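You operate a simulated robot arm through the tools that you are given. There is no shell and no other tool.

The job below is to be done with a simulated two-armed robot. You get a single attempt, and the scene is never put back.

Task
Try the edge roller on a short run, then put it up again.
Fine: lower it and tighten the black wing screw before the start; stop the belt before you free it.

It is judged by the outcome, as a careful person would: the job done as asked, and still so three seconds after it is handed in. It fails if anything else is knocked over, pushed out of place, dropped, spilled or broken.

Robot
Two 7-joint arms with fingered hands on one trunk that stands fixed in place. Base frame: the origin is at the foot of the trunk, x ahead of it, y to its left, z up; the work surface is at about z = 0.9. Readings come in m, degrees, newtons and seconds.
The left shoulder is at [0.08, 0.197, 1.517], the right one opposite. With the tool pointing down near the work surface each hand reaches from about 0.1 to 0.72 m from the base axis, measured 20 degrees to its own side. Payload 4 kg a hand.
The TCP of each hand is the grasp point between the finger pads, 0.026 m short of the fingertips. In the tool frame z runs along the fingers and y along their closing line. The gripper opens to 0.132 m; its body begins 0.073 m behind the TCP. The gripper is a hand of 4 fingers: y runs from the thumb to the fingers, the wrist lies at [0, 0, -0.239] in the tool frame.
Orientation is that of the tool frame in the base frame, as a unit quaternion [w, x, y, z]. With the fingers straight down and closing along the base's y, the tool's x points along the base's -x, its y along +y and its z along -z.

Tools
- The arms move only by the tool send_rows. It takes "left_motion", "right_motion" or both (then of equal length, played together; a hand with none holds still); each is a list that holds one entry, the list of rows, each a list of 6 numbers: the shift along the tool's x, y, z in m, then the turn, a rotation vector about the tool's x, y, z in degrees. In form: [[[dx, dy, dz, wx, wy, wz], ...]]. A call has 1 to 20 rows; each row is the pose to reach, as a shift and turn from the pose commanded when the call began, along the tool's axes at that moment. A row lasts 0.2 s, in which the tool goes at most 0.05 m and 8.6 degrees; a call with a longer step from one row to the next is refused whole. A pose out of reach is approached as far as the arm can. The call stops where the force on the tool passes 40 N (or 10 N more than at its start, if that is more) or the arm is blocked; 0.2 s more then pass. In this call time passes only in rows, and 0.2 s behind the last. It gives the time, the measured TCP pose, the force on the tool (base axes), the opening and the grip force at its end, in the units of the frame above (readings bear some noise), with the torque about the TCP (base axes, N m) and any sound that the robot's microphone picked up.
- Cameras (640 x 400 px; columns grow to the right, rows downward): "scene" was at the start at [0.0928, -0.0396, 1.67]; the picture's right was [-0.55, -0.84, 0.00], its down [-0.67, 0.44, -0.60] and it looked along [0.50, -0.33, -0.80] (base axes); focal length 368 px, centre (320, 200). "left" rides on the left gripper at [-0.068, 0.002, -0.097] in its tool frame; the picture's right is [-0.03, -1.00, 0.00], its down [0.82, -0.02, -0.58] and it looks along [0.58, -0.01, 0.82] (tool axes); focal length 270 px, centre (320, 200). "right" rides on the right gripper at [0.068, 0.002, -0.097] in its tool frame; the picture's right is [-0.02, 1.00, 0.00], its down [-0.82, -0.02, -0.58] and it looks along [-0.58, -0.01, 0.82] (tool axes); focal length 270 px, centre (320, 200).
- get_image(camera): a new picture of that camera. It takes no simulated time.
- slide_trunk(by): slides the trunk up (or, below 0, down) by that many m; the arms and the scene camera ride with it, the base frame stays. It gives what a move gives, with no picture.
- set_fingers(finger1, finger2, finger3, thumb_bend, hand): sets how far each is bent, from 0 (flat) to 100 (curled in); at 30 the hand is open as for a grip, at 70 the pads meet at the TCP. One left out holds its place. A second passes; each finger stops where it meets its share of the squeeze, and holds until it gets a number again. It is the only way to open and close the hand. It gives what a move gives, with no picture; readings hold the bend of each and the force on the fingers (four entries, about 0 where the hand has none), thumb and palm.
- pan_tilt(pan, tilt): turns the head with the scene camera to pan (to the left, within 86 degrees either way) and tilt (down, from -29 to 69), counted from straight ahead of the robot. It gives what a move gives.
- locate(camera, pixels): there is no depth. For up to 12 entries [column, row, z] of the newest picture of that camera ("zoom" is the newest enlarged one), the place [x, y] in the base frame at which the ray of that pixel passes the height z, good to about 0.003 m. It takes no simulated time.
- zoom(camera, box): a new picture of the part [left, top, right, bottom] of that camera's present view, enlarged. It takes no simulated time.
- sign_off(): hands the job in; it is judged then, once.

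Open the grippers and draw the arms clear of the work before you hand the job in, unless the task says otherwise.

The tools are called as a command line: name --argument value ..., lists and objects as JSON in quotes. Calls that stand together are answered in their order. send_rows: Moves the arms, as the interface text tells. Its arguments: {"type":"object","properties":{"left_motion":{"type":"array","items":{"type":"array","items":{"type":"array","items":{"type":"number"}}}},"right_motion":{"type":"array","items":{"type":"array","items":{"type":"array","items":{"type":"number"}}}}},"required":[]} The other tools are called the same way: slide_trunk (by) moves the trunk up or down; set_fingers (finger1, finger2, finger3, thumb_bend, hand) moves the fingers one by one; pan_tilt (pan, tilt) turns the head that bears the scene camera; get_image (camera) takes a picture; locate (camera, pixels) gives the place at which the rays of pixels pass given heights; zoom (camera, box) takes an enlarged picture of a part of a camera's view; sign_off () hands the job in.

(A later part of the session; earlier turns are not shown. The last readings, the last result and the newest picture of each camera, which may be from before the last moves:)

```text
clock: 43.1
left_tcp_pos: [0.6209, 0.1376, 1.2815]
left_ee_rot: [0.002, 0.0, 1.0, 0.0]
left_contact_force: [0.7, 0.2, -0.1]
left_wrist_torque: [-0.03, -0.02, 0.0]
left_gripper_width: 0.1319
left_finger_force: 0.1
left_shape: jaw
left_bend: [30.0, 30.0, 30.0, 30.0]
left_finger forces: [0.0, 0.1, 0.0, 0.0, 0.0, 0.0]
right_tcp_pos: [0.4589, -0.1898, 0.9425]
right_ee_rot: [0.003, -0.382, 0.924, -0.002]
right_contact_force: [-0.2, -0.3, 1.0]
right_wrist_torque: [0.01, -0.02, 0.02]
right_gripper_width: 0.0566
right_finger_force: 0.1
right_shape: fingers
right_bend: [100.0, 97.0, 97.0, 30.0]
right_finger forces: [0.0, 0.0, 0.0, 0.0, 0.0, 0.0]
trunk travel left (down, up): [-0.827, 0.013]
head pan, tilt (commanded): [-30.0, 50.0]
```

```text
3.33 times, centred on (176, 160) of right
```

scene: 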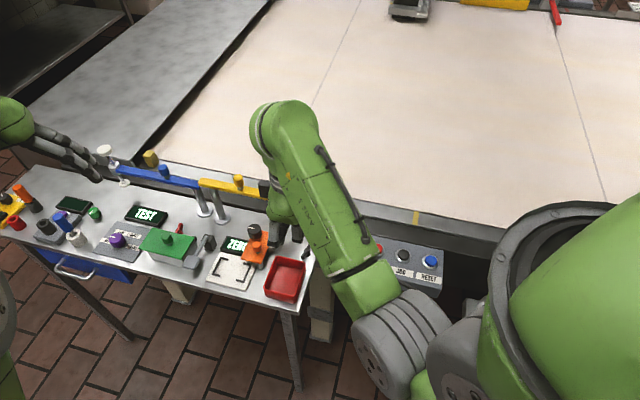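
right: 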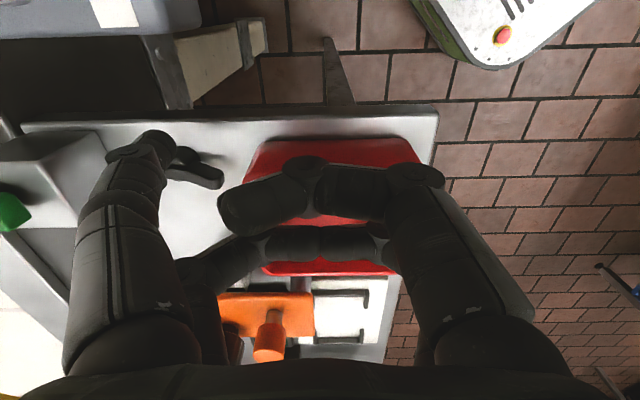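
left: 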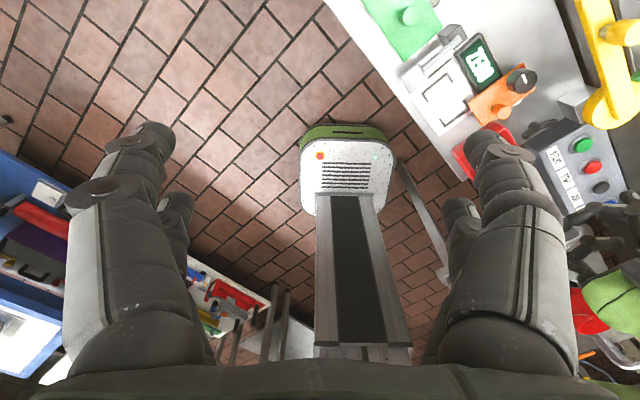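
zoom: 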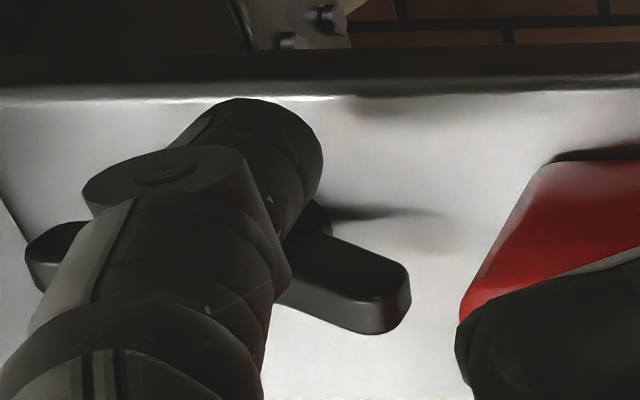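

Clearances look right: thumb at 20 mm from the screw axis on the panel side, tip ~7 mm above the bench. I'll lower 3 mm more and then push along the clockwise (tightening) arc for the first ~40°.

send_rows --right_motion '[[[0, 0, 0.003, 0, 0, 0], [-0.006, 0, 0.003, 0, 0, 0], [-0.012, 0.0005, 0.003, 0, 0, 0], [-0.0174, 0.001, 0.003, 0, 0, 0], [-0.0218, 0.0027, 0.003, 0, 0, 0], [-0.0268, 0.0037, 0.003, 0, 0, 0], [-0.0331, 0.0034, 0.003, 0, 0, 0]]]'

zoom --camera "right" --box '[80, 100, 272, 220]'

```text
clock: 44.8
left_tcp_pos: [0.622, 0.1386, 1.283]
left_ee_rot: [0.001, 0.001, 1.0, 0.0]
left_contact_force: [-0.7, 0.1, -0.5]
left_wrist_torque: [0.01, 0.01, 0.0]
left_gripper_width: 0.1317
left_finger_force: 0.1
left_shape: jaw
left_bend: [30.0, 30.0, 30.0, 30.0]
left_finger forces: [0.0, 0.0, 0.1, 0.0, 0.1, 0.1]
right_tcp_pos: [0.4798, -0.1645, 0.9395]
right_ee_rot: [0.001, -0.383, 0.924, -0.002]
right_contact_force: [-1.8, 0.1, 0.1]
right_wrist_torque: [-0.02, 0.0, -0.1]
right_gripper_width: 0.0563
right_finger_force: 0.7
right_shape: fingers
right_bend: [100.0, 97.0, 97.0, 30.0]
right_finger forces: [0.1, 0.0, 0.0, 0.1, 1.6, 0.0]
trunk travel left (down, up): [-0.827, 0.013]
head pan, tilt (commanded): [-30.0, 50.0]
```

```text
3.33 times, centred on (176, 160) of right
```

zoom: 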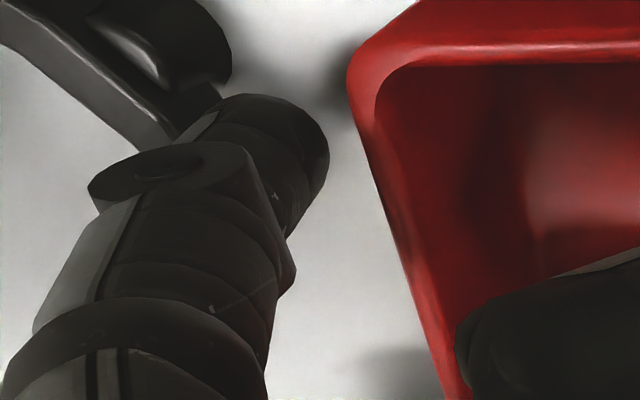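

The thumb feels 1.6 N. I'll look at the whole view to see where the wing now is.

get_image --camera "right"

zoom --camera "right" --box '[0, 40, 192, 160]'

```text
taken
```

right: 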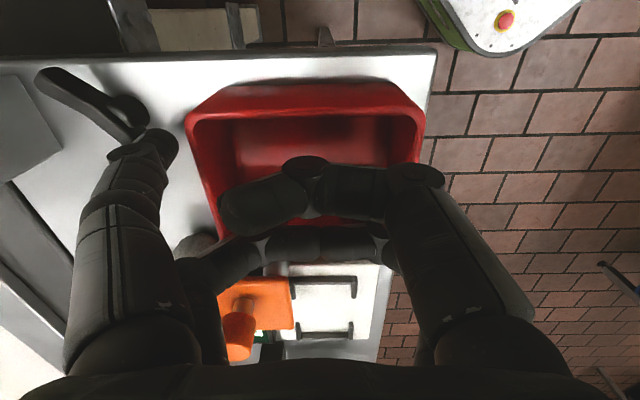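

```text
3.33 times, centred on (96, 100) of right
```

zoom: 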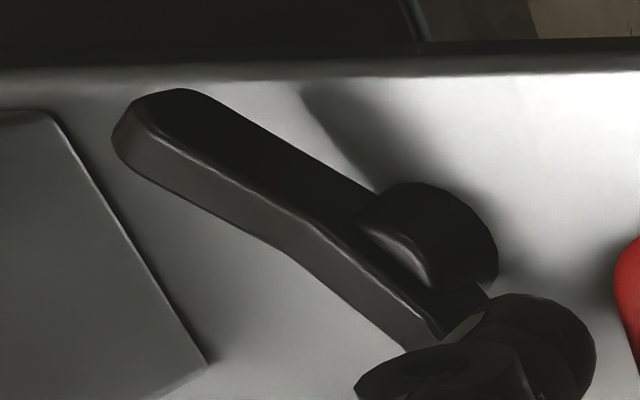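

The wing is turning clockwise easily (about 35–40° so far). I'll continue along the arc to roughly 90°.

send_rows --right_motion '[[[-0.0031, -0.0008, 0, 0, 0, 0], [-0.0061, -0.0019, 0, 0, 0, 0], [-0.009, -0.0034, 0, 0, 0, 0], [-0.0115, -0.0053, 0, 0, 0, 0], [-0.0138, -0.0075, 0, 0, 0, 0], [-0.0158, -0.01, 0, 0, 0, 0]]]'

get_image --camera "right"

zoom --camera "right" --box '[0, 40, 192, 160]'

```text
clock: 46.1
left_tcp_pos: [0.6183, 0.1403, 1.2835]
left_ee_rot: [0.003, 0.0, 1.0, 0.0]
left_contact_force: [-0.1, -0.2, 0.1]
left_wrist_torque: [-0.02, 0.01, 0.03]
left_gripper_width: 0.1316
left_finger_force: 0.1
left_shape: jaw
left_bend: [30.0, 30.0, 30.0, 30.0]
left_finger forces: [0.0, 0.1, 0.0, 0.0, 0.0, 0.0]
right_tcp_pos: [0.4947, -0.159, 0.9404]
right_ee_rot: [0.004, -0.383, 0.924, -0.003]
right_contact_force: [-3.6, 2.1, 12.5]
right_wrist_torque: [0.2, -0.07, 0.04]
right_gripper_width: 0.0562
right_finger_force: 7.1
right_shape: fingers
right_bend: [100.0, 99.0, 98.0, 30.0]
right_finger forces: [0.1, 7.7, 4.5, 0.1, 1.2, 0.0]
trunk travel left (down, up): [-0.827, 0.013]
head pan, tilt (commanded): [-30.0, 50.0]
```

```text
taken
```

right: 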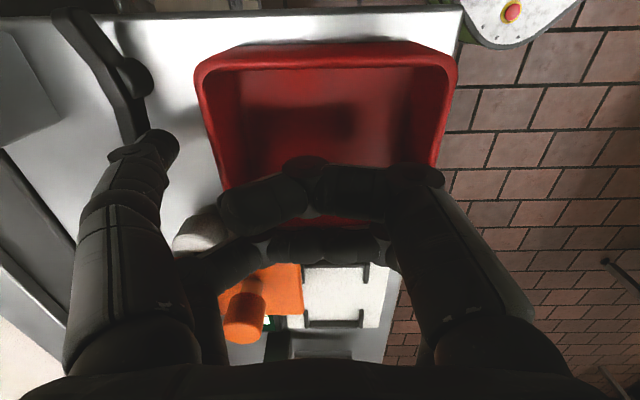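

```text
3.33 times, centred on (96, 100) of right
```

zoom: 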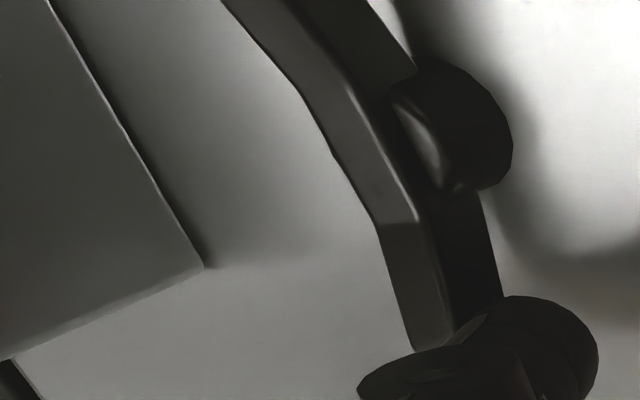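

Fingers 2 and 3 have met something (7.7 and 4.5 N, 12.5 N upward) – the curled fingers are touching the orange fixture's edge. I'll back off away from it and lift clear at once, then check it.

send_rows --right_motion '[[[0.004, 0.002, -0.006, 0, 0, 0], [0.008, 0.004, -0.02, 0, 0, 0], [0.012, 0.004, -0.04, 0, 0, 0], [0.016, 0.004, -0.07, 0, 0, 0], [0.02, 0.004, -0.1, 0, 0, 0]]]'

get_image --camera "right"

zoom --camera "scene" --box '[200, 190, 328, 290]'

```text
clock: 47.4
left_tcp_pos: [0.621, 0.1371, 1.282]
left_ee_rot: [0.002, 0.001, 1.0, 0.0]
left_contact_force: [0.0, 0.0, -0.1]
left_wrist_torque: [0.01, 0.01, 0.01]
left_gripper_width: 0.1321
left_finger_force: 0.0
left_shape: jaw
left_bend: [30.0, 30.0, 30.0, 30.0]
left_finger forces: [0.0, 0.1, 0.1, 0.1, 0.0, 0.0]
right_tcp_pos: [0.4784, -0.1701, 1.0386]
right_ee_rot: [0.001, -0.383, 0.924, -0.002]
right_contact_force: [-0.1, 0.8, -0.1]
right_wrist_torque: [0.03, 0.02, -0.03]
right_gripper_width: 0.0569
right_finger_force: 0.0
right_shape: fingers
right_bend: [100.0, 98.0, 97.0, 30.0]
right_finger forces: [0.0, 0.1, 0.0, 0.0, 0.1, 0.0]
trunk travel left (down, up): [-0.827, 0.013]
head pan, tilt (commanded): [-30.0, 50.0]
```

```text
taken
```

right: 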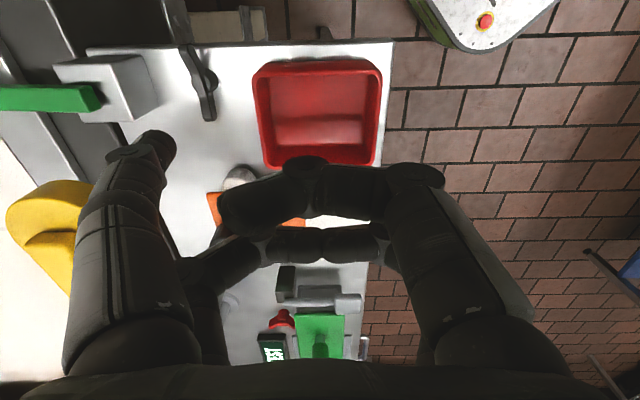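

```text
4.00 times, centred on (264, 240) of scene
```

zoom: 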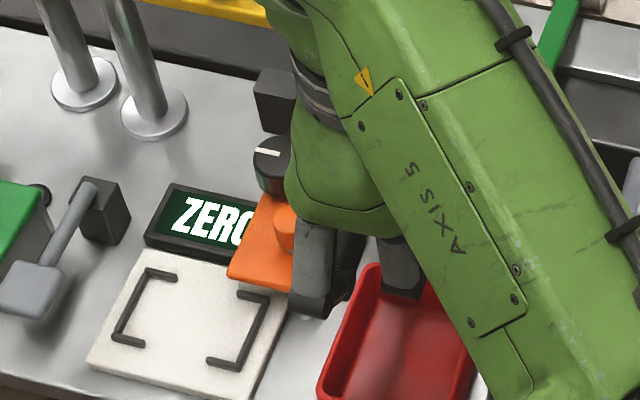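

Contact is gone and the display still shows ZERO. The wing has turned to nearly 90°. I'll zoom on the wing in the right view.

zoom --camera "right" --box '[110, 30, 302, 150]'

locate --camera "right" --pixels '[[183, 50, 0.911], [209, 117, 0.911], [200, 85, 0.911], [128, 122, 0.94], [151, 110, 0.94], [135, 56, 0.94]]'

```text
3.33 times, centred on (206, 90) of right
```

zoom: 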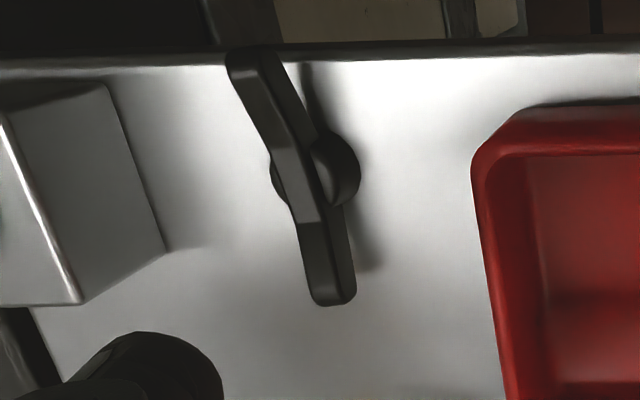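

```text
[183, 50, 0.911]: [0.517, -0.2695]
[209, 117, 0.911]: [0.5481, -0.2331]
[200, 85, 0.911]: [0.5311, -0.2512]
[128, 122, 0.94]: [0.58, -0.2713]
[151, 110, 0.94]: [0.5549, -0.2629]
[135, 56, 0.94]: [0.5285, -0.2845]
```

The wing has turned about 78° clockwise with little resistance (bar now along azimuth 50°). For the next stretch I'll push the other wing end from the belt side, with the hand kept away from the orange fixture: shift over and yaw the hand 20°.

send_rows --right_motion '[[[0.0118, -0.0108, -0.01, 0, 0, -5], [0.0237, -0.0216, -0.01, 0, 0, -10], [0.0355, -0.0324, -0.01, 0, 0, -15], [0.0473, -0.0432, -0.01, 0, 0, -20]]]'

get_image --camera "right"

get_image --camera "scene"

```text
clock: 48.4
left_tcp_pos: [0.6212, 0.1386, 1.2826]
left_ee_rot: [0.002, -0.001, 1.0, 0.0]
left_contact_force: [-0.2, -0.4, 0.1]
left_wrist_torque: [0.01, 0.01, 0.02]
left_gripper_width: 0.132
left_finger_force: 0.1
left_shape: jaw
left_bend: [30.0, 30.0, 30.0, 30.0]
left_finger forces: [0.0, 0.1, 0.1, 0.0, 0.0, 0.0]
right_tcp_pos: [0.4794, -0.2354, 1.0505]
right_ee_rot: [0.001, -0.538, 0.843, -0.002]
right_contact_force: [0.7, 0.3, -0.1]
right_wrist_torque: [0.01, -0.01, -0.03]
right_gripper_width: 0.057
right_finger_force: 0.1
right_shape: fingers
right_bend: [100.0, 98.0, 97.0, 30.0]
right_finger forces: [0.1, 0.0, 0.0, 0.1, 0.1, 0.1]
trunk travel left (down, up): [-0.827, 0.013]
head pan, tilt (commanded): [-30.0, 50.0]
```

```text
taken
```

right: 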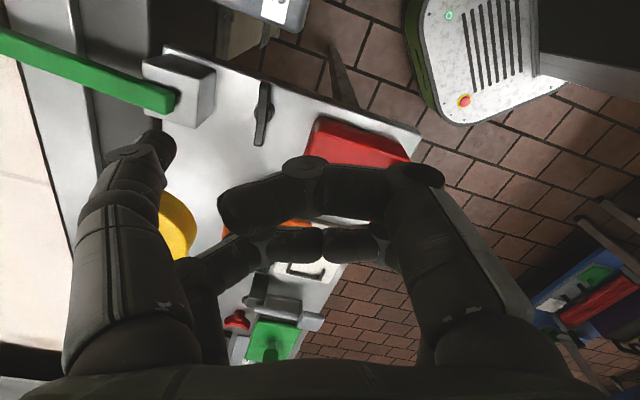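

```text
taken
```

scene: 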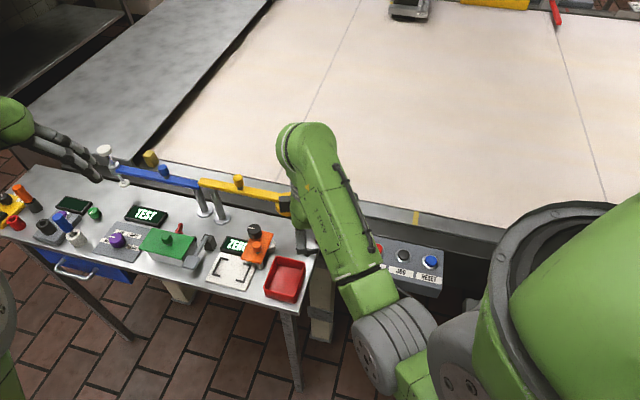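

The thumb is beside the block on the belt side of the wing's far end. I'll nudge 4 mm away from the block and descend in steps.

send_rows --right_motion '[[[-0.0013, 0.0037, 0.02, 0, 0, 0], [-0.0013, 0.0037, 0.045, 0, 0, 0], [-0.0013, 0.0037, 0.07, 0, 0, 0], [-0.0013, 0.0037, 0.09, 0, 0, 0]]]'

get_image --camera "right"

zoom --camera "right" --box '[60, 80, 252, 200]'

```text
clock: 49.4
left_tcp_pos: [0.6225, 0.1382, 1.2823]
left_ee_rot: [0.002, 0.0, 1.0, 0.0]
left_contact_force: [0.1, 0.3, -0.8]
left_wrist_torque: [-0.01, 0.05, -0.03]
left_gripper_width: 0.1318
left_finger_force: 0.0
left_shape: jaw
left_bend: [30.0, 30.0, 30.0, 30.0]
left_finger forces: [0.0, 0.0, 0.1, 0.1, 0.1, 0.1]
right_tcp_pos: [0.4765, -0.2329, 0.9597]
right_ee_rot: [0.001, -0.538, 0.843, -0.003]
right_contact_force: [0.7, -0.7, 0.2]
right_wrist_torque: [0.0, 0.0, -0.02]
right_gripper_width: 0.0568
right_finger_force: 0.0
right_shape: fingers
right_bend: [100.0, 98.0, 97.0, 30.0]
right_finger forces: [0.0, 0.1, 0.0, 0.1, 0.1, 0.0]
trunk travel left (down, up): [-0.827, 0.013]
head pan, tilt (commanded): [-30.0, 50.0]
```

```text
taken
```

right: 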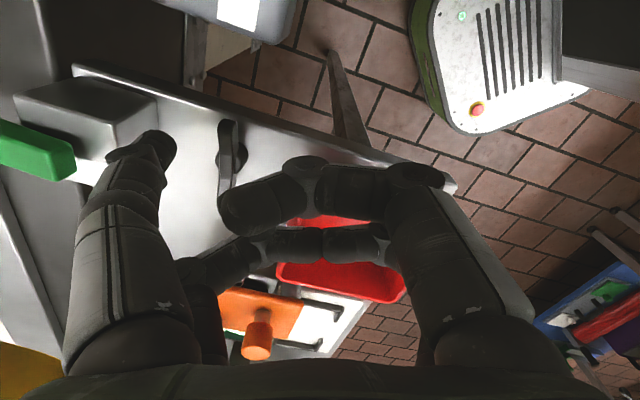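

```text
3.33 times, centred on (156, 140) of right
```

zoom: 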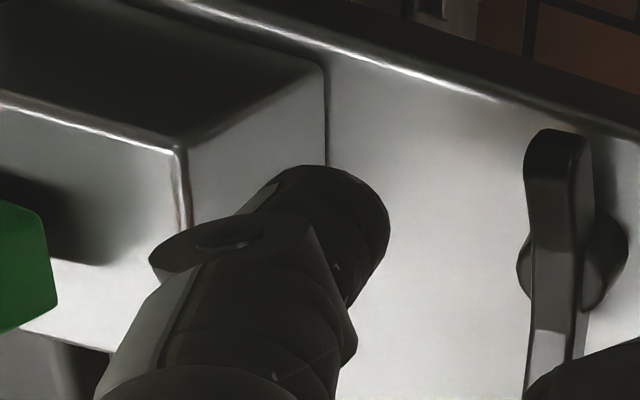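

The thumb is between block and wing. I'll lower the last 2 cm and push the far wing end round towards me (clockwise), about 35° at first.

send_rows --right_motion '[[[0, 0, 0.01, 0, 0, 0], [0, 0, 0.02, 0, 0, 0], [-0.0034, 0.0074, 0.02, 0, 0, 0], [-0.0027, 0.0116, 0.02, 0, 0, 0], [-0.002, 0.0158, 0.02, 0, 0, 0], [-0.0023, 0.019, 0.02, 0, 0, 0], [-0.0028, 0.0221, 0.02, 0, 0, 0]]]'

get_image --camera "right"

zoom --camera "right" --box '[60, 80, 252, 200]'

```text
clock: 51.0
left_tcp_pos: [0.6207, 0.1385, 1.2832]
left_ee_rot: [0.001, 0.001, 1.0, 0.0]
left_contact_force: [0.1, 0.3, 0.4]
left_wrist_torque: [0.0, -0.03, 0.0]
left_gripper_width: 0.1322
left_finger_force: 0.0
left_shape: jaw
left_bend: [30.0, 30.0, 30.0, 30.0]
left_finger forces: [0.1, 0.1, 0.1, 0.0, 0.1, 0.1]
right_tcp_pos: [0.4552, -0.2184, 0.9406]
right_ee_rot: [0.001, -0.538, 0.843, -0.002]
right_contact_force: [1.0, -0.7, 3.1]
right_wrist_torque: [-0.08, -0.15, 0.04]
right_gripper_width: 0.0579
right_finger_force: 2.3
right_shape: fingers
right_bend: [100.0, 98.0, 98.0, 29.0]
right_finger forces: [0.0, 0.0, 2.9, 0.0, 1.7, 0.0]
trunk travel left (down, up): [-0.827, 0.013]
head pan, tilt (commanded): [-30.0, 50.0]
```

```text
taken
```

right: 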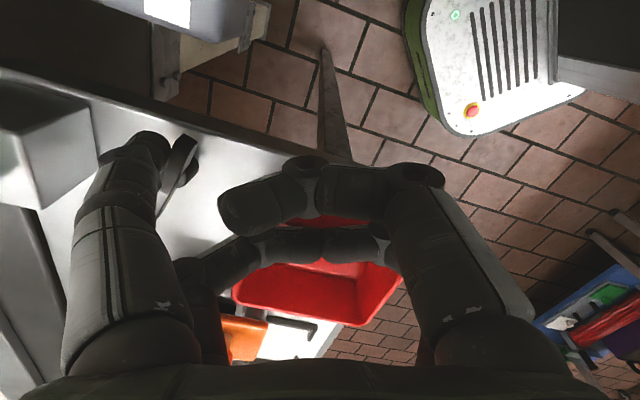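

```text
3.33 times, centred on (156, 140) of right
```

zoom: 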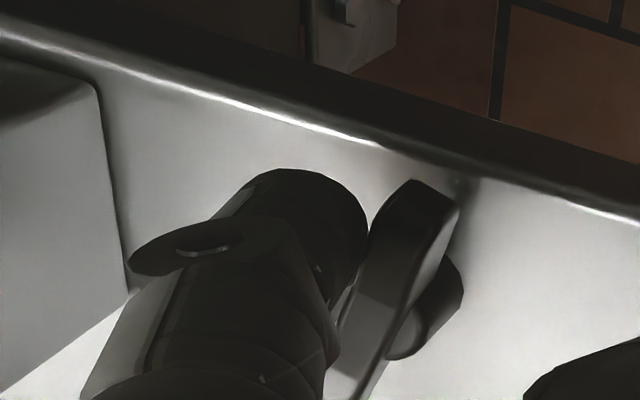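

Finger 3 (curled) feels 2.9 N, probably the bin's rim. I'll tilt the hand 12° about the thumb tip so the curled fingers lift while the thumb stays down, then check.

send_rows --right_motion '[[[0, -0.0018, -0.005, -3, 0, 0], [0, -0.0035, -0.0085, -6, 0, 0], [0, -0.0057, -0.0115, -9, 0, 0], [0, -0.0079, -0.0147, -12, 0, 0]]]'

get_image --camera "right"

zoom --camera "scene" --box '[230, 200, 358, 300]'

```text
clock: 52.0
left_tcp_pos: [0.6222, 0.1393, 1.2816]
left_ee_rot: [0.001, 0.0, 1.0, 0.0]
left_contact_force: [0.5, 0.9, 0.0]
left_wrist_torque: [0.0, 0.0, 0.03]
left_gripper_width: 0.132
left_finger_force: 0.0
left_shape: jaw
left_bend: [30.0, 30.0, 30.0, 30.0]
left_finger forces: [0.0, 0.0, 0.1, 0.0, 0.1, 0.0]
right_tcp_pos: [0.4622, -0.2226, 0.9544]
right_ee_rot: [-0.055, -0.536, 0.838, 0.087]
right_contact_force: [-0.3, -0.8, -0.5]
right_wrist_torque: [0.01, -0.01, -0.05]
right_gripper_width: 0.0568
right_finger_force: 0.0
right_shape: fingers
right_bend: [100.0, 98.0, 98.0, 30.0]
right_finger forces: [0.0, 0.0, 0.0, 0.1, 0.0, 0.0]
trunk travel left (down, up): [-0.827, 0.013]
head pan, tilt (commanded): [-30.0, 50.0]
```

```text
taken
```

right: 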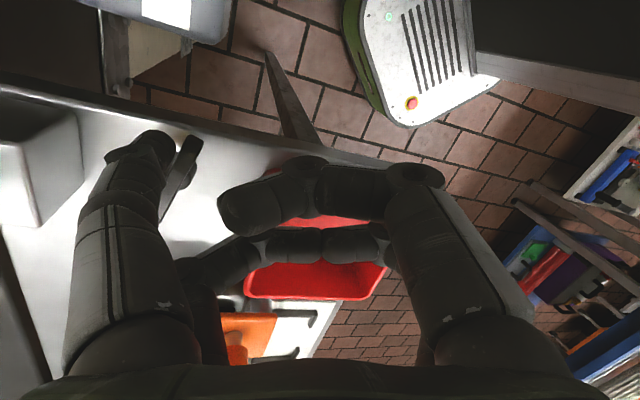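

```text
4.00 times, centred on (294, 250) of scene
```

zoom: 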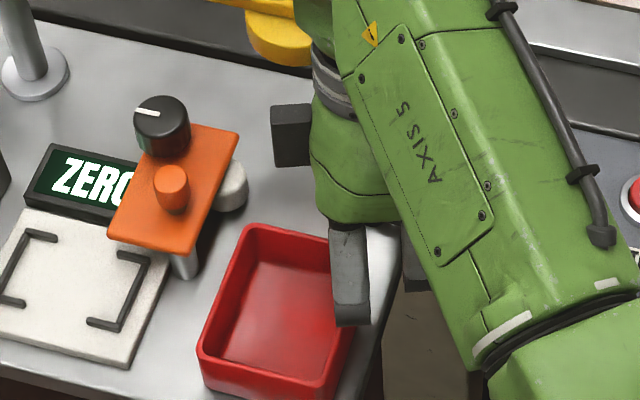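

No contact forces now, the bin and orange fixture look undisturbed. I'll continue the clockwise push on the wing.

send_rows --right_motion '[[[-0.0012, 0.0029, 0.0006, 0, 0, 0], [-0.0024, 0.0057, 0.0012, 0, 0, 0], [-0.0043, 0.0082, 0.0017, 0, 0, 0], [-0.0063, 0.0107, 0.0023, 0, 0, 0], [-0.0088, 0.0127, 0.0027, 0, 0, 0], [-0.0114, 0.0145, 0.0031, 0, 0, 0]]]'

get_image --camera "right"

zoom --camera "right" --box '[60, 80, 252, 200]'

```text
clock: 53.4
left_tcp_pos: [0.622, 0.1381, 1.2832]
left_ee_rot: [0.002, 0.0, 1.0, 0.0]
left_contact_force: [0.0, -0.3, 0.6]
left_wrist_torque: [0.01, -0.01, 0.01]
left_gripper_width: 0.1319
left_finger_force: 0.1
left_shape: jaw
left_bend: [30.0, 30.0, 30.0, 30.0]
left_finger forces: [0.0, 0.0, 0.0, 0.0, 0.1, 0.0]
right_tcp_pos: [0.4535, -0.2081, 0.9539]
right_ee_rot: [-0.055, -0.535, 0.839, 0.086]
right_contact_force: [0.1, -2.1, -0.2]
right_wrist_torque: [-0.08, -0.01, -0.1]
right_gripper_width: 0.0577
right_finger_force: 0.7
right_shape: fingers
right_bend: [100.0, 98.0, 98.0, 29.0]
right_finger forces: [0.1, 0.0, 0.0, 0.0, 1.8, 0.1]
trunk travel left (down, up): [-0.827, 0.013]
head pan, tilt (commanded): [-30.0, 50.0]
```

```text
taken
```

right: 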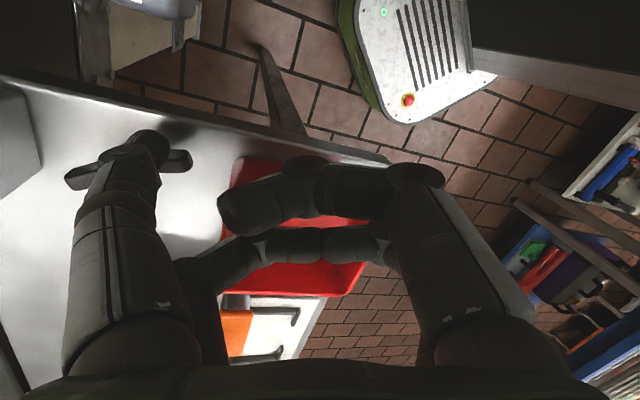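

```text
3.33 times, centred on (156, 140) of right
```

zoom: 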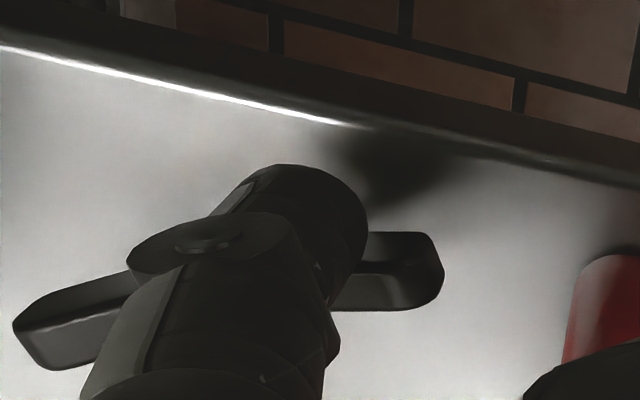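

The wing has now gone about 155° and still turns freely. I'll keep going along the clockwise arc until it tightens.

send_rows --right_motion '[[[-0.003, 0.0012, 0.0003, 0, 0, 0], [-0.0059, 0.0023, 0.0005, 0, 0, 0], [-0.009, 0.0028, 0.0006, 0, 0, 0], [-0.0122, 0.0031, 0.0007, 0, 0, 0], [-0.0154, 0.0028, 0.0006, 0, 0, 0], [-0.0185, 0.0023, 0.0005, 0, 0, 0], [-0.0215, 0.0012, 0.0002, 0, 0, 0], [-0.0244, 0, 0, 0, 0, 0]]]'

get_image --camera "right"

zoom --camera "right" --box '[30, 60, 222, 180]'

```text
clock: 55.1
left_tcp_pos: [0.6157, 0.1321, 1.2853]
left_ee_rot: [0.004, 0.0, 1.0, 0.003]
left_contact_force: [0.9, 0.5, 0.6]
left_wrist_torque: [0.02, 0.0, 0.0]
left_gripper_width: 0.1319
left_finger_force: 0.0
left_shape: jaw
left_bend: [30.0, 30.0, 30.0, 30.0]
left_finger forces: [0.0, 0.1, 0.1, 0.1, 0.0, 0.0]
right_tcp_pos: [0.4603, -0.192, 0.9531]
right_ee_rot: [-0.053, -0.533, 0.84, 0.085]
right_contact_force: [-17.5, -31.2, 4.4]
right_wrist_torque: [-1.13, 0.21, -2.58]
right_gripper_width: 0.0558
right_finger_force: 17.4
right_shape: fingers
right_bend: [100.0, 98.0, 98.0, 30.0]
right_finger forces: [0.1, 0.1, 0.1, 0.0, 34.4, 0.1]
trunk travel left (down, up): [-0.827, 0.013]
head pan, tilt (commanded): [-30.0, 50.0]
```

```text
taken
```

right: 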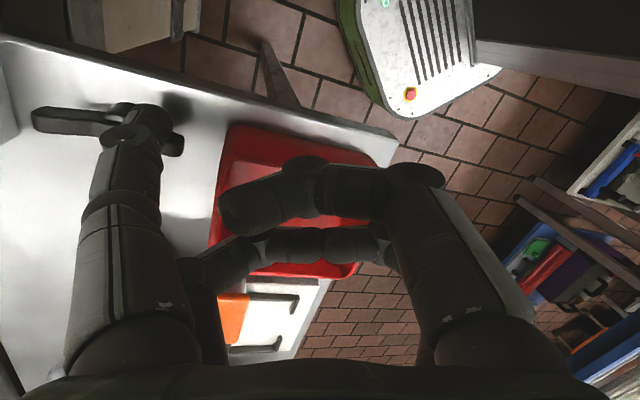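

```text
3.33 times, centred on (126, 120) of right
```

zoom: 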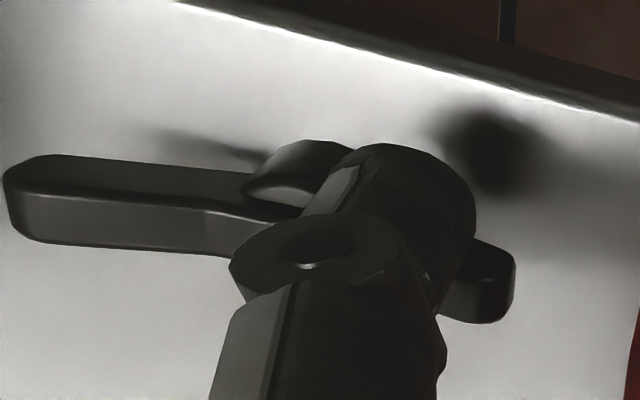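

The thumb force has risen to 34 N and the wing no longer turns: after about 185° the screw is tight. I'll back off from the wing and lift away.

send_rows --right_motion '[[[-0.018, 0.001, 0, 0, 0, 0], [-0.01, 0, 0, 0, 0, 0], [-0.004, 0.004, -0.0196, 0, 0, 0], [-0.004, 0.0104, -0.0489, 0, 0, 0], [-0.004, 0.0166, -0.0782, 0, 0, 0], [-0.004, 0.0208, -0.0978, 0, 0, 0]]]'

get_image --camera "right"

zoom --camera "right" --box '[60, 30, 252, 150]'

```text
clock: 55.6
left_tcp_pos: [0.6166, 0.133, 1.2869]
left_ee_rot: [0.003, -0.001, 1.0, 0.002]
left_contact_force: [-0.4, -0.3, 0.1]
left_wrist_torque: [0.01, -0.02, 0.0]
left_gripper_width: 0.1317
left_finger_force: 0.0
left_shape: jaw
left_bend: [30.0, 30.0, 30.0, 30.0]
left_finger forces: [0.0, 0.1, 0.0, 0.0, 0.1, 0.1]
right_tcp_pos: [0.4648, -0.1853, 0.9523]
right_ee_rot: [-0.06, -0.527, 0.844, 0.077]
right_contact_force: [-21.1, -35.8, 8.1]
right_wrist_torque: [-1.37, 0.21, -2.92]
right_gripper_width: 0.0556
right_finger_force: 20.3
right_shape: fingers
right_bend: [100.0, 98.0, 98.0, 30.0]
right_finger forces: [0.1, 0.0, 0.0, 0.1, 41.4, 0.0]
trunk travel left (down, up): [-0.827, 0.013]
head pan, tilt (commanded): [-30.0, 50.0]
stopped in row 2 (right hand): the force on the tool passed its limit at 56 N (the readings are from after the stop); the commanded pose is now the measured one
```

```text
taken
```

right: 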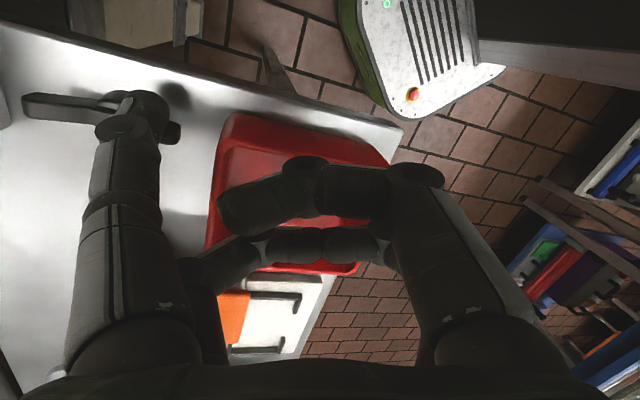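

```text
3.33 times, centred on (156, 90) of right
```

zoom: 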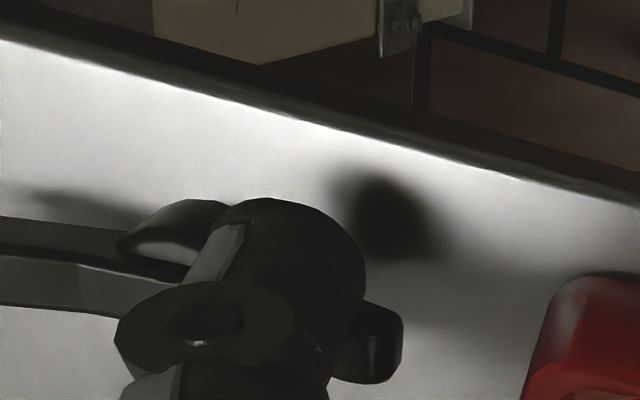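

I gave the wrong sign on the first row (it pressed further, 56 N peak, then stopped). Now backing off properly in +x and lifting.

send_rows --right_motion '[[[0.008, 0, 0, 0, 0, 0], [0.016, 0, 0, 0, 0, 0], [0.02, 0.0042, -0.0196, 0, 0, 0], [0.02, 0.0104, -0.0489, 0, 0, 0], [0.02, 0.0166, -0.0782, 0, 0, 0], [0.02, 0.0208, -0.0978, 0, 0, 0]]]'

get_image --camera "right"

zoom --camera "right" --box '[60, 30, 252, 150]'

get_image --camera "scene"

```text
clock: 57.0
left_tcp_pos: [0.6203, 0.1386, 1.2826]
left_ee_rot: [0.002, 0.0, 1.0, -0.001]
left_contact_force: [-0.2, -0.3, 0.2]
left_wrist_torque: [-0.03, -0.01, 0.01]
left_gripper_width: 0.1319
left_finger_force: 0.0
left_shape: jaw
left_bend: [30.0, 30.0, 30.0, 30.0]
left_finger forces: [0.0, 0.0, 0.0, 0.1, 0.0, 0.0]
right_tcp_pos: [0.4612, -0.1928, 1.0516]
right_ee_rot: [-0.06, -0.532, 0.841, 0.082]
right_contact_force: [0.2, -0.4, -0.5]
right_wrist_torque: [0.02, -0.05, -0.02]
right_gripper_width: 0.0566
right_finger_force: 0.1
right_shape: fingers
right_bend: [100.0, 98.0, 98.0, 30.0]
right_finger forces: [0.0, 0.0, 0.0, 0.1, 0.0, 0.0]
trunk travel left (down, up): [-0.827, 0.013]
head pan, tilt (commanded): [-30.0, 50.0]
```

```text
taken
```

right: 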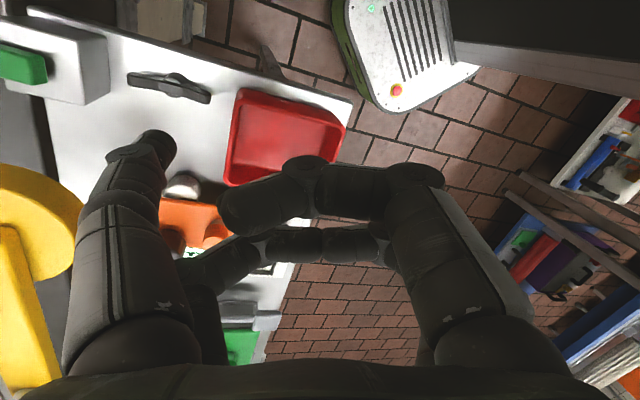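

```text
3.33 times, centred on (156, 90) of right
```

zoom: 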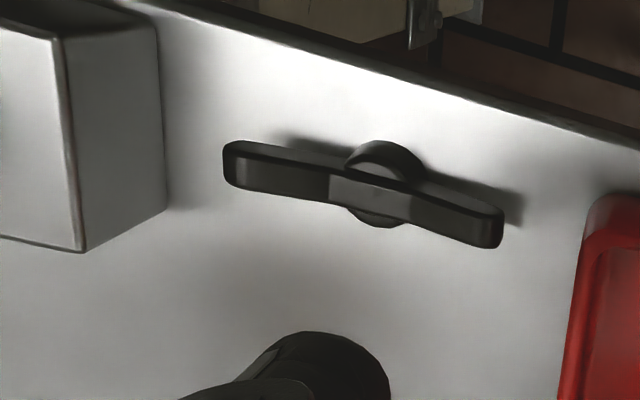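

```text
taken
```

scene: 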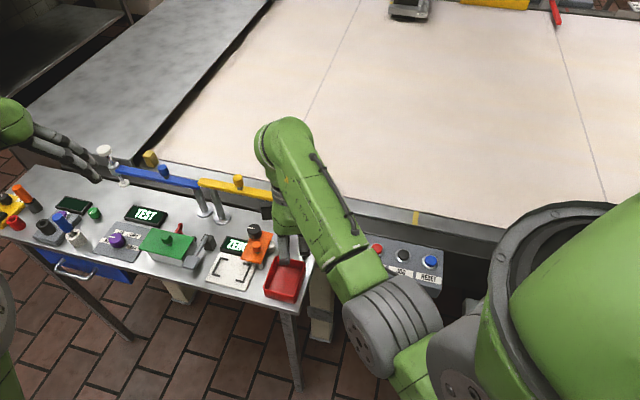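

The wing now lies 180° from where it began and is tight; nothing else appears moved. Next the START button: triangulation puts it near [0.499, −0.354] at z ≈ 0.905. I'll untilt the hand and bring the thumb above it to check with the camera.

send_rows --right_motion '[[[0.028, -0.0064, -0.0036, 3, 0, 0], [0.0555, -0.0129, -0.0071, 6, 0, 0], [0.0833, -0.0193, -0.0107, 9, 0, 0], [0.111, -0.0257, -0.0142, 12, 0, 0]]]'

get_image --camera "right"

get_image --camera "scene"

```text
clock: 58.0
left_tcp_pos: [0.6216, 0.1404, 1.2815]
left_ee_rot: [0.002, -0.001, 1.0, 0.0]
left_contact_force: [0.1, 1.1, 0.3]
left_wrist_torque: [0.03, 0.03, 0.04]
left_gripper_width: 0.1318
left_finger_force: 0.0
left_shape: jaw
left_bend: [30.0, 30.0, 30.0, 30.0]
left_finger forces: [0.0, 0.0, 0.1, 0.0, 0.1, 0.0]
right_tcp_pos: [0.4384, -0.3024, 1.0616]
right_ee_rot: [-0.004, -0.535, 0.845, -0.007]
right_contact_force: [0.2, 0.8, 0.0]
right_wrist_torque: [0.0, 0.0, -0.04]
right_gripper_width: 0.0567
right_finger_force: 0.1
right_shape: fingers
right_bend: [100.0, 98.0, 98.0, 30.0]
right_finger forces: [0.0, 0.0, 0.0, 0.0, 0.0, 0.0]
trunk travel left (down, up): [-0.827, 0.013]
head pan, tilt (commanded): [-30.0, 50.0]
```

```text
taken
```

right: 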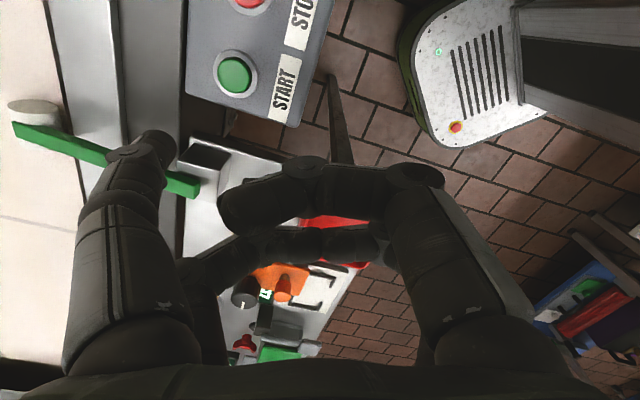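

```text
taken
```

scene: 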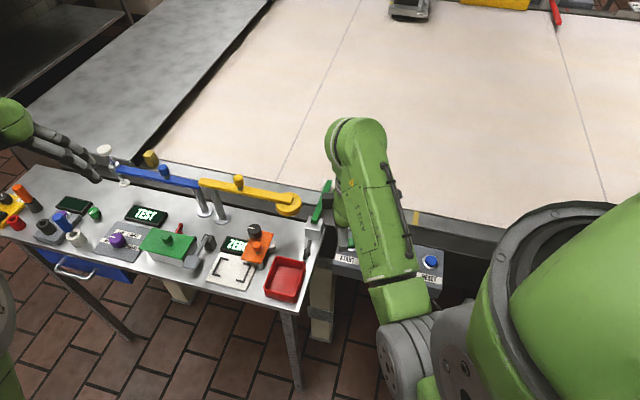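

START is seen at (234,74). I'll locate it and the STOP button at plausible heights.

locate --camera "right" --pixels '[[234, 74, 0.9], [234, 74, 0.91], [234, 74, 0.92], [234, 74, 0.94], [253, 2, 0.91], [205, 160, 0.94], [194, 133, 0.9]]'

locate --camera "scene" --pixels '[[351, 241, 0.9], [351, 241, 0.91], [351, 241, 0.92]]'

zoom --camera "scene" --box '[300, 170, 460, 290]'

```text
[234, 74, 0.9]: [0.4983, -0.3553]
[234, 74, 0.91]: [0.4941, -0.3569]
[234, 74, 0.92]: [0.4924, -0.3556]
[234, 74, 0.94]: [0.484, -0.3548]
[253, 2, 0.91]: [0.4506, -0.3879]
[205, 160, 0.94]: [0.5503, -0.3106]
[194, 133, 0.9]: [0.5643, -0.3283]
```

```text
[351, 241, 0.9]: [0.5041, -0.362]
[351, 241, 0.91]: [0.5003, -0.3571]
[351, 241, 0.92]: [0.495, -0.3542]
```

```text
3.33 times, centred on (380, 230) of scene
```

zoom: 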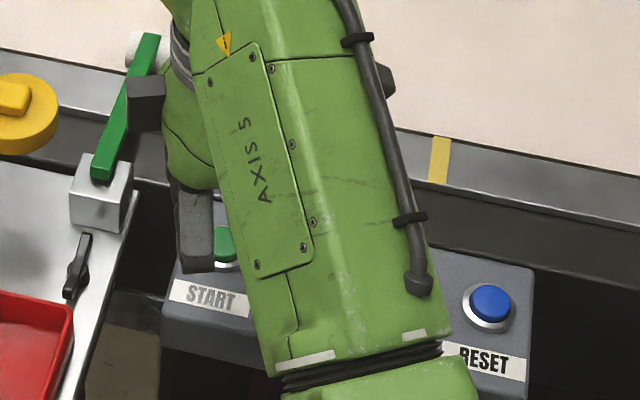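

START agrees in both views at [0.494, −0.355, 0.92]. I'll correct by a few mm and descend to just above it.

send_rows --right_motion '[[[0.0056, 0.0014, 0.03, 0, 0, 0], [0.0056, 0.0014, 0.06, 0, 0, 0], [0.0056, 0.0014, 0.085, 0, 0, 0]]]'

get_image --camera "right"

zoom --camera "scene" --box '[310, 200, 406, 260]'

```text
clock: 58.8
left_tcp_pos: [0.6218, 0.1388, 1.2824]
left_ee_rot: [0.002, -0.001, 1.0, 0.0]
left_contact_force: [-0.4, 0.7, 0.3]
left_wrist_torque: [-0.04, 0.01, 0.01]
left_gripper_width: 0.1319
left_finger_force: 0.1
left_shape: jaw
left_bend: [30.0, 30.0, 30.0, 30.0]
left_finger forces: [0.0, 0.0, 0.1, 0.0, 0.0, 0.0]
right_tcp_pos: [0.4366, -0.3087, 0.9772]
right_ee_rot: [-0.005, -0.535, 0.845, -0.009]
right_contact_force: [-0.6, 0.1, -0.3]
right_wrist_torque: [0.0, 0.0, 0.0]
right_gripper_width: 0.0567
right_finger_force: 0.1
right_shape: fingers
right_bend: [100.0, 98.0, 98.0, 30.0]
right_finger forces: [0.0, 0.0, 0.1, 0.0, 0.0, 0.0]
trunk travel left (down, up): [-0.827, 0.013]
head pan, tilt (commanded): [-30.0, 50.0]
```

```text
taken
```

right: 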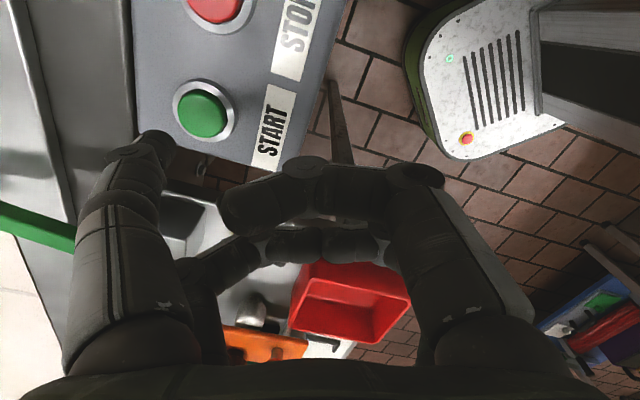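

```text
6.67 times, centred on (358, 230) of scene
```

zoom: 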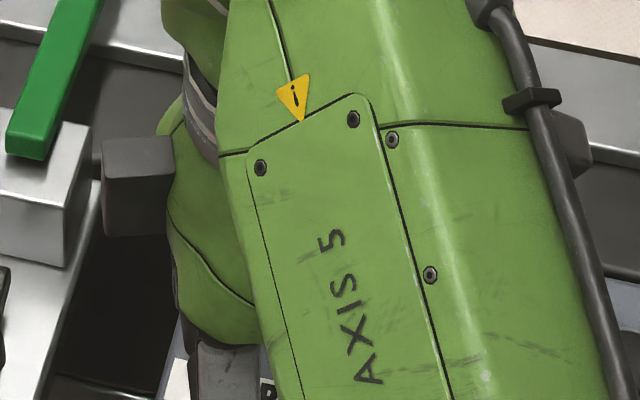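

The button is at (204,110); in tool terms I need about +4 mm in x and +8 mm in y. I'll shift and go down to a few mm above it.

send_rows --right_motion '[[[0.004, 0.008, 0.0, 0, 0, 0], [0.004, 0.008, 0.008, 0, 0, 0], [0.004, 0.008, 0.014, 0, 0, 0]]]'

zoom --camera "right" --box '[90, 70, 282, 190]'

```text
clock: 59.6
left_tcp_pos: [0.6217, 0.1402, 1.282]
left_ee_rot: [0.001, -0.001, 1.0, 0.0]
left_contact_force: [-0.2, -0.5, -0.1]
left_wrist_torque: [-0.02, 0.02, 0.02]
left_gripper_width: 0.132
left_finger_force: 0.0
left_shape: jaw
left_bend: [30.0, 30.0, 30.0, 30.0]
left_finger forces: [0.0, 0.1, 0.0, 0.0, 0.1, 0.0]
right_tcp_pos: [0.4259, -0.3094, 0.9641]
right_ee_rot: [-0.004, -0.535, 0.845, -0.008]
right_contact_force: [-0.1, 0.7, -0.9]
right_wrist_torque: [0.03, 0.0, -0.04]
right_gripper_width: 0.0565
right_finger_force: 0.1
right_shape: fingers
right_bend: [100.0, 98.0, 98.0, 30.0]
right_finger forces: [0.0, 0.0, 0.0, 0.1, 0.1, 0.0]
trunk travel left (down, up): [-0.827, 0.013]
head pan, tilt (commanded): [-30.0, 50.0]
```

```text
3.33 times, centred on (186, 130) of right
```

zoom: 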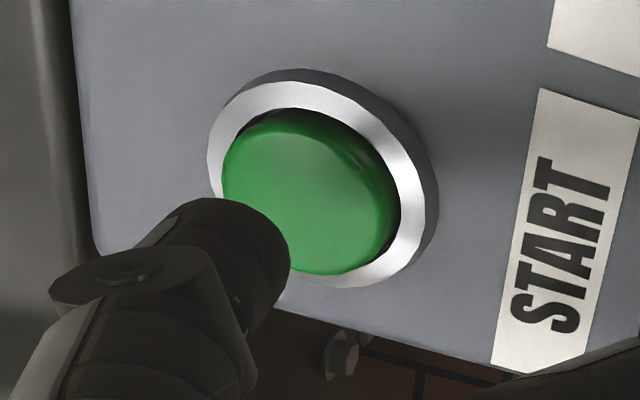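

The thumb is right over the button (predicted within 2 mm). The roller is down and the wing screw tight, so I'll press START now in small steps.

send_rows --right_motion '[[[0, 0, 0.003, 0, 0, 0], [0, 0, 0.006, 0, 0, 0], [0, 0, 0.008, 0, 0, 0], [0, 0, 0.01, 0, 0, 0], [0, 0, 0.012, 0, 0, 0]]]'

get_image --camera "right"

get_image --camera "scene"

```text
clock: 60.8
left_tcp_pos: [0.622, 0.1391, 1.2825]
left_ee_rot: [0.002, 0.0, 1.0, 0.0]
left_contact_force: [-0.1, -0.4, 0.1]
left_wrist_torque: [0.01, -0.02, 0.0]
left_gripper_width: 0.1321
left_finger_force: 0.1
left_shape: jaw
left_bend: [30.0, 30.0, 30.0, 30.0]
left_finger forces: [0.0, 0.0, 0.1, 0.0, 0.2, 0.0]
right_tcp_pos: [0.4257, -0.3115, 0.9522]
right_ee_rot: [-0.004, -0.534, 0.845, -0.009]
right_contact_force: [-0.1, -0.2, 0.2]
right_wrist_torque: [0.01, 0.01, -0.01]
right_gripper_width: 0.0569
right_finger_force: 0.2
right_shape: fingers
right_bend: [100.0, 98.0, 98.0, 30.0]
right_finger forces: [0.0, 0.0, 0.0, 0.1, 0.0, 0.0]
trunk travel left (down, up): [-0.827, 0.013]
head pan, tilt (commanded): [-30.0, 50.0]
```

```text
taken
```

right: 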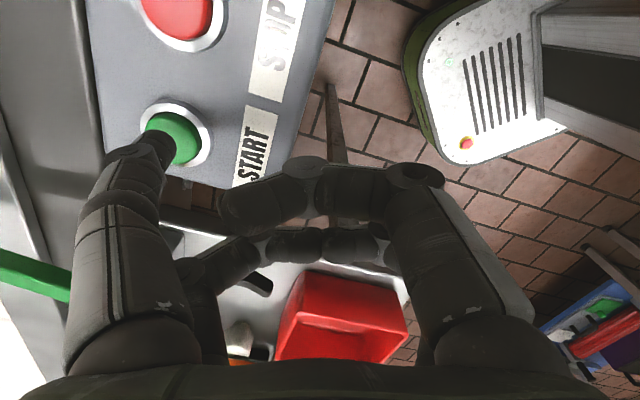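

```text
taken
```

scene: 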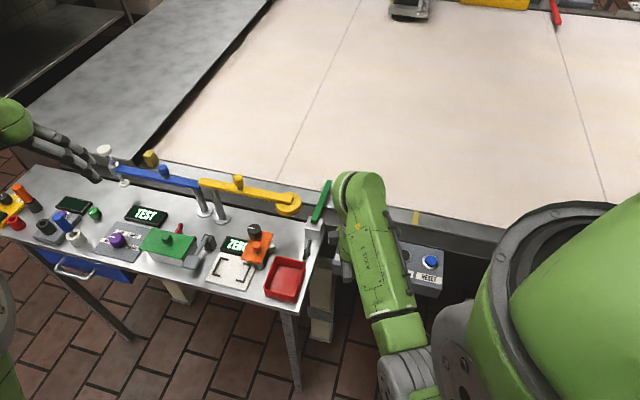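

No contact yet at TCP z 0.952; the thumb is just over the button. I'll continue down in 2 mm steps.

send_rows --right_motion '[[[0, 0, 0.002, 0, 0, 0], [0, 0, 0.004, 0, 0, 0], [0, 0, 0.006, 0, 0, 0]]]'

zoom --camera "right" --box '[90, 70, 282, 190]'

```text
clock: 61.6
left_tcp_pos: [0.6232, 0.1392, 1.2825]
left_ee_rot: [0.003, -0.001, 1.0, 0.0]
left_contact_force: [0.1, -0.3, 0.3]
left_wrist_torque: [0.0, 0.0, -0.01]
left_gripper_width: 0.1319
left_finger_force: 0.0
left_shape: jaw
left_bend: [30.0, 30.0, 30.0, 30.0]
left_finger forces: [0.0, 0.0, 0.1, 0.0, 0.0, 0.0]
right_tcp_pos: [0.4253, -0.3119, 0.9471]
right_ee_rot: [-0.004, -0.534, 0.845, -0.008]
right_contact_force: [0.2, 0.1, -0.6]
right_wrist_torque: [-0.02, 0.02, 0.0]
right_gripper_width: 0.0568
right_finger_force: 0.1
right_shape: fingers
right_bend: [100.0, 98.0, 98.0, 30.0]
right_finger forces: [0.0, 0.0, 0.0, 0.0, 0.1, 0.0]
trunk travel left (down, up): [-0.827, 0.013]
head pan, tilt (commanded): [-30.0, 50.0]
```

```text
3.33 times, centred on (186, 130) of right
```

zoom: 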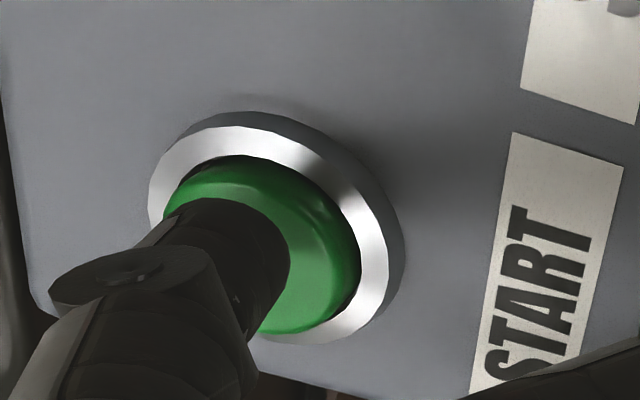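

Still no contact; the button centre now appears slightly past the thumb in −x, so I'll shift 3 mm and continue down.

send_rows --right_motion '[[[-0.003, 0, 0.0, 0, 0, 0], [-0.003, 0, 0.002, 0, 0, 0], [-0.003, 0, 0.004, 0, 0, 0], [-0.003, 0, 0.006, 0, 0, 0]]]'

zoom --camera "right" --box '[90, 70, 282, 190]'

```text
clock: 62.6
left_tcp_pos: [0.6221, 0.14, 1.2831]
left_ee_rot: [0.002, 0.0, 1.0, 0.0]
left_contact_force: [0.1, 0.6, 0.0]
left_wrist_torque: [0.02, -0.02, -0.02]
left_gripper_width: 0.1323
left_finger_force: 0.1
left_shape: jaw
left_bend: [30.0, 30.0, 30.0, 30.0]
left_finger forces: [0.1, 0.0, 0.0, 0.0, 0.0, 0.1]
right_tcp_pos: [0.4265, -0.3089, 0.9399]
right_ee_rot: [-0.004, -0.534, 0.846, -0.008]
right_contact_force: [0.0, -0.4, 0.1]
right_wrist_torque: [0.0, 0.01, 0.01]
right_gripper_width: 0.0569
right_finger_force: 0.1
right_shape: fingers
right_bend: [100.0, 98.0, 98.0, 30.0]
right_finger forces: [0.0, 0.1, 0.0, 0.1, 0.0, 0.1]
trunk travel left (down, up): [-0.827, 0.013]
head pan, tilt (commanded): [-30.0, 50.0]
```

```text
3.33 times, centred on (186, 130) of right
```

zoom: 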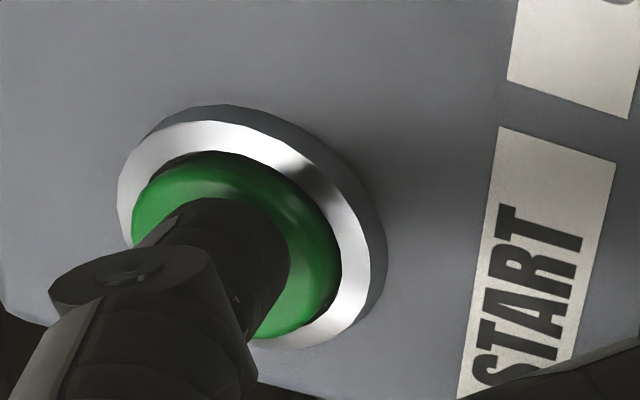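

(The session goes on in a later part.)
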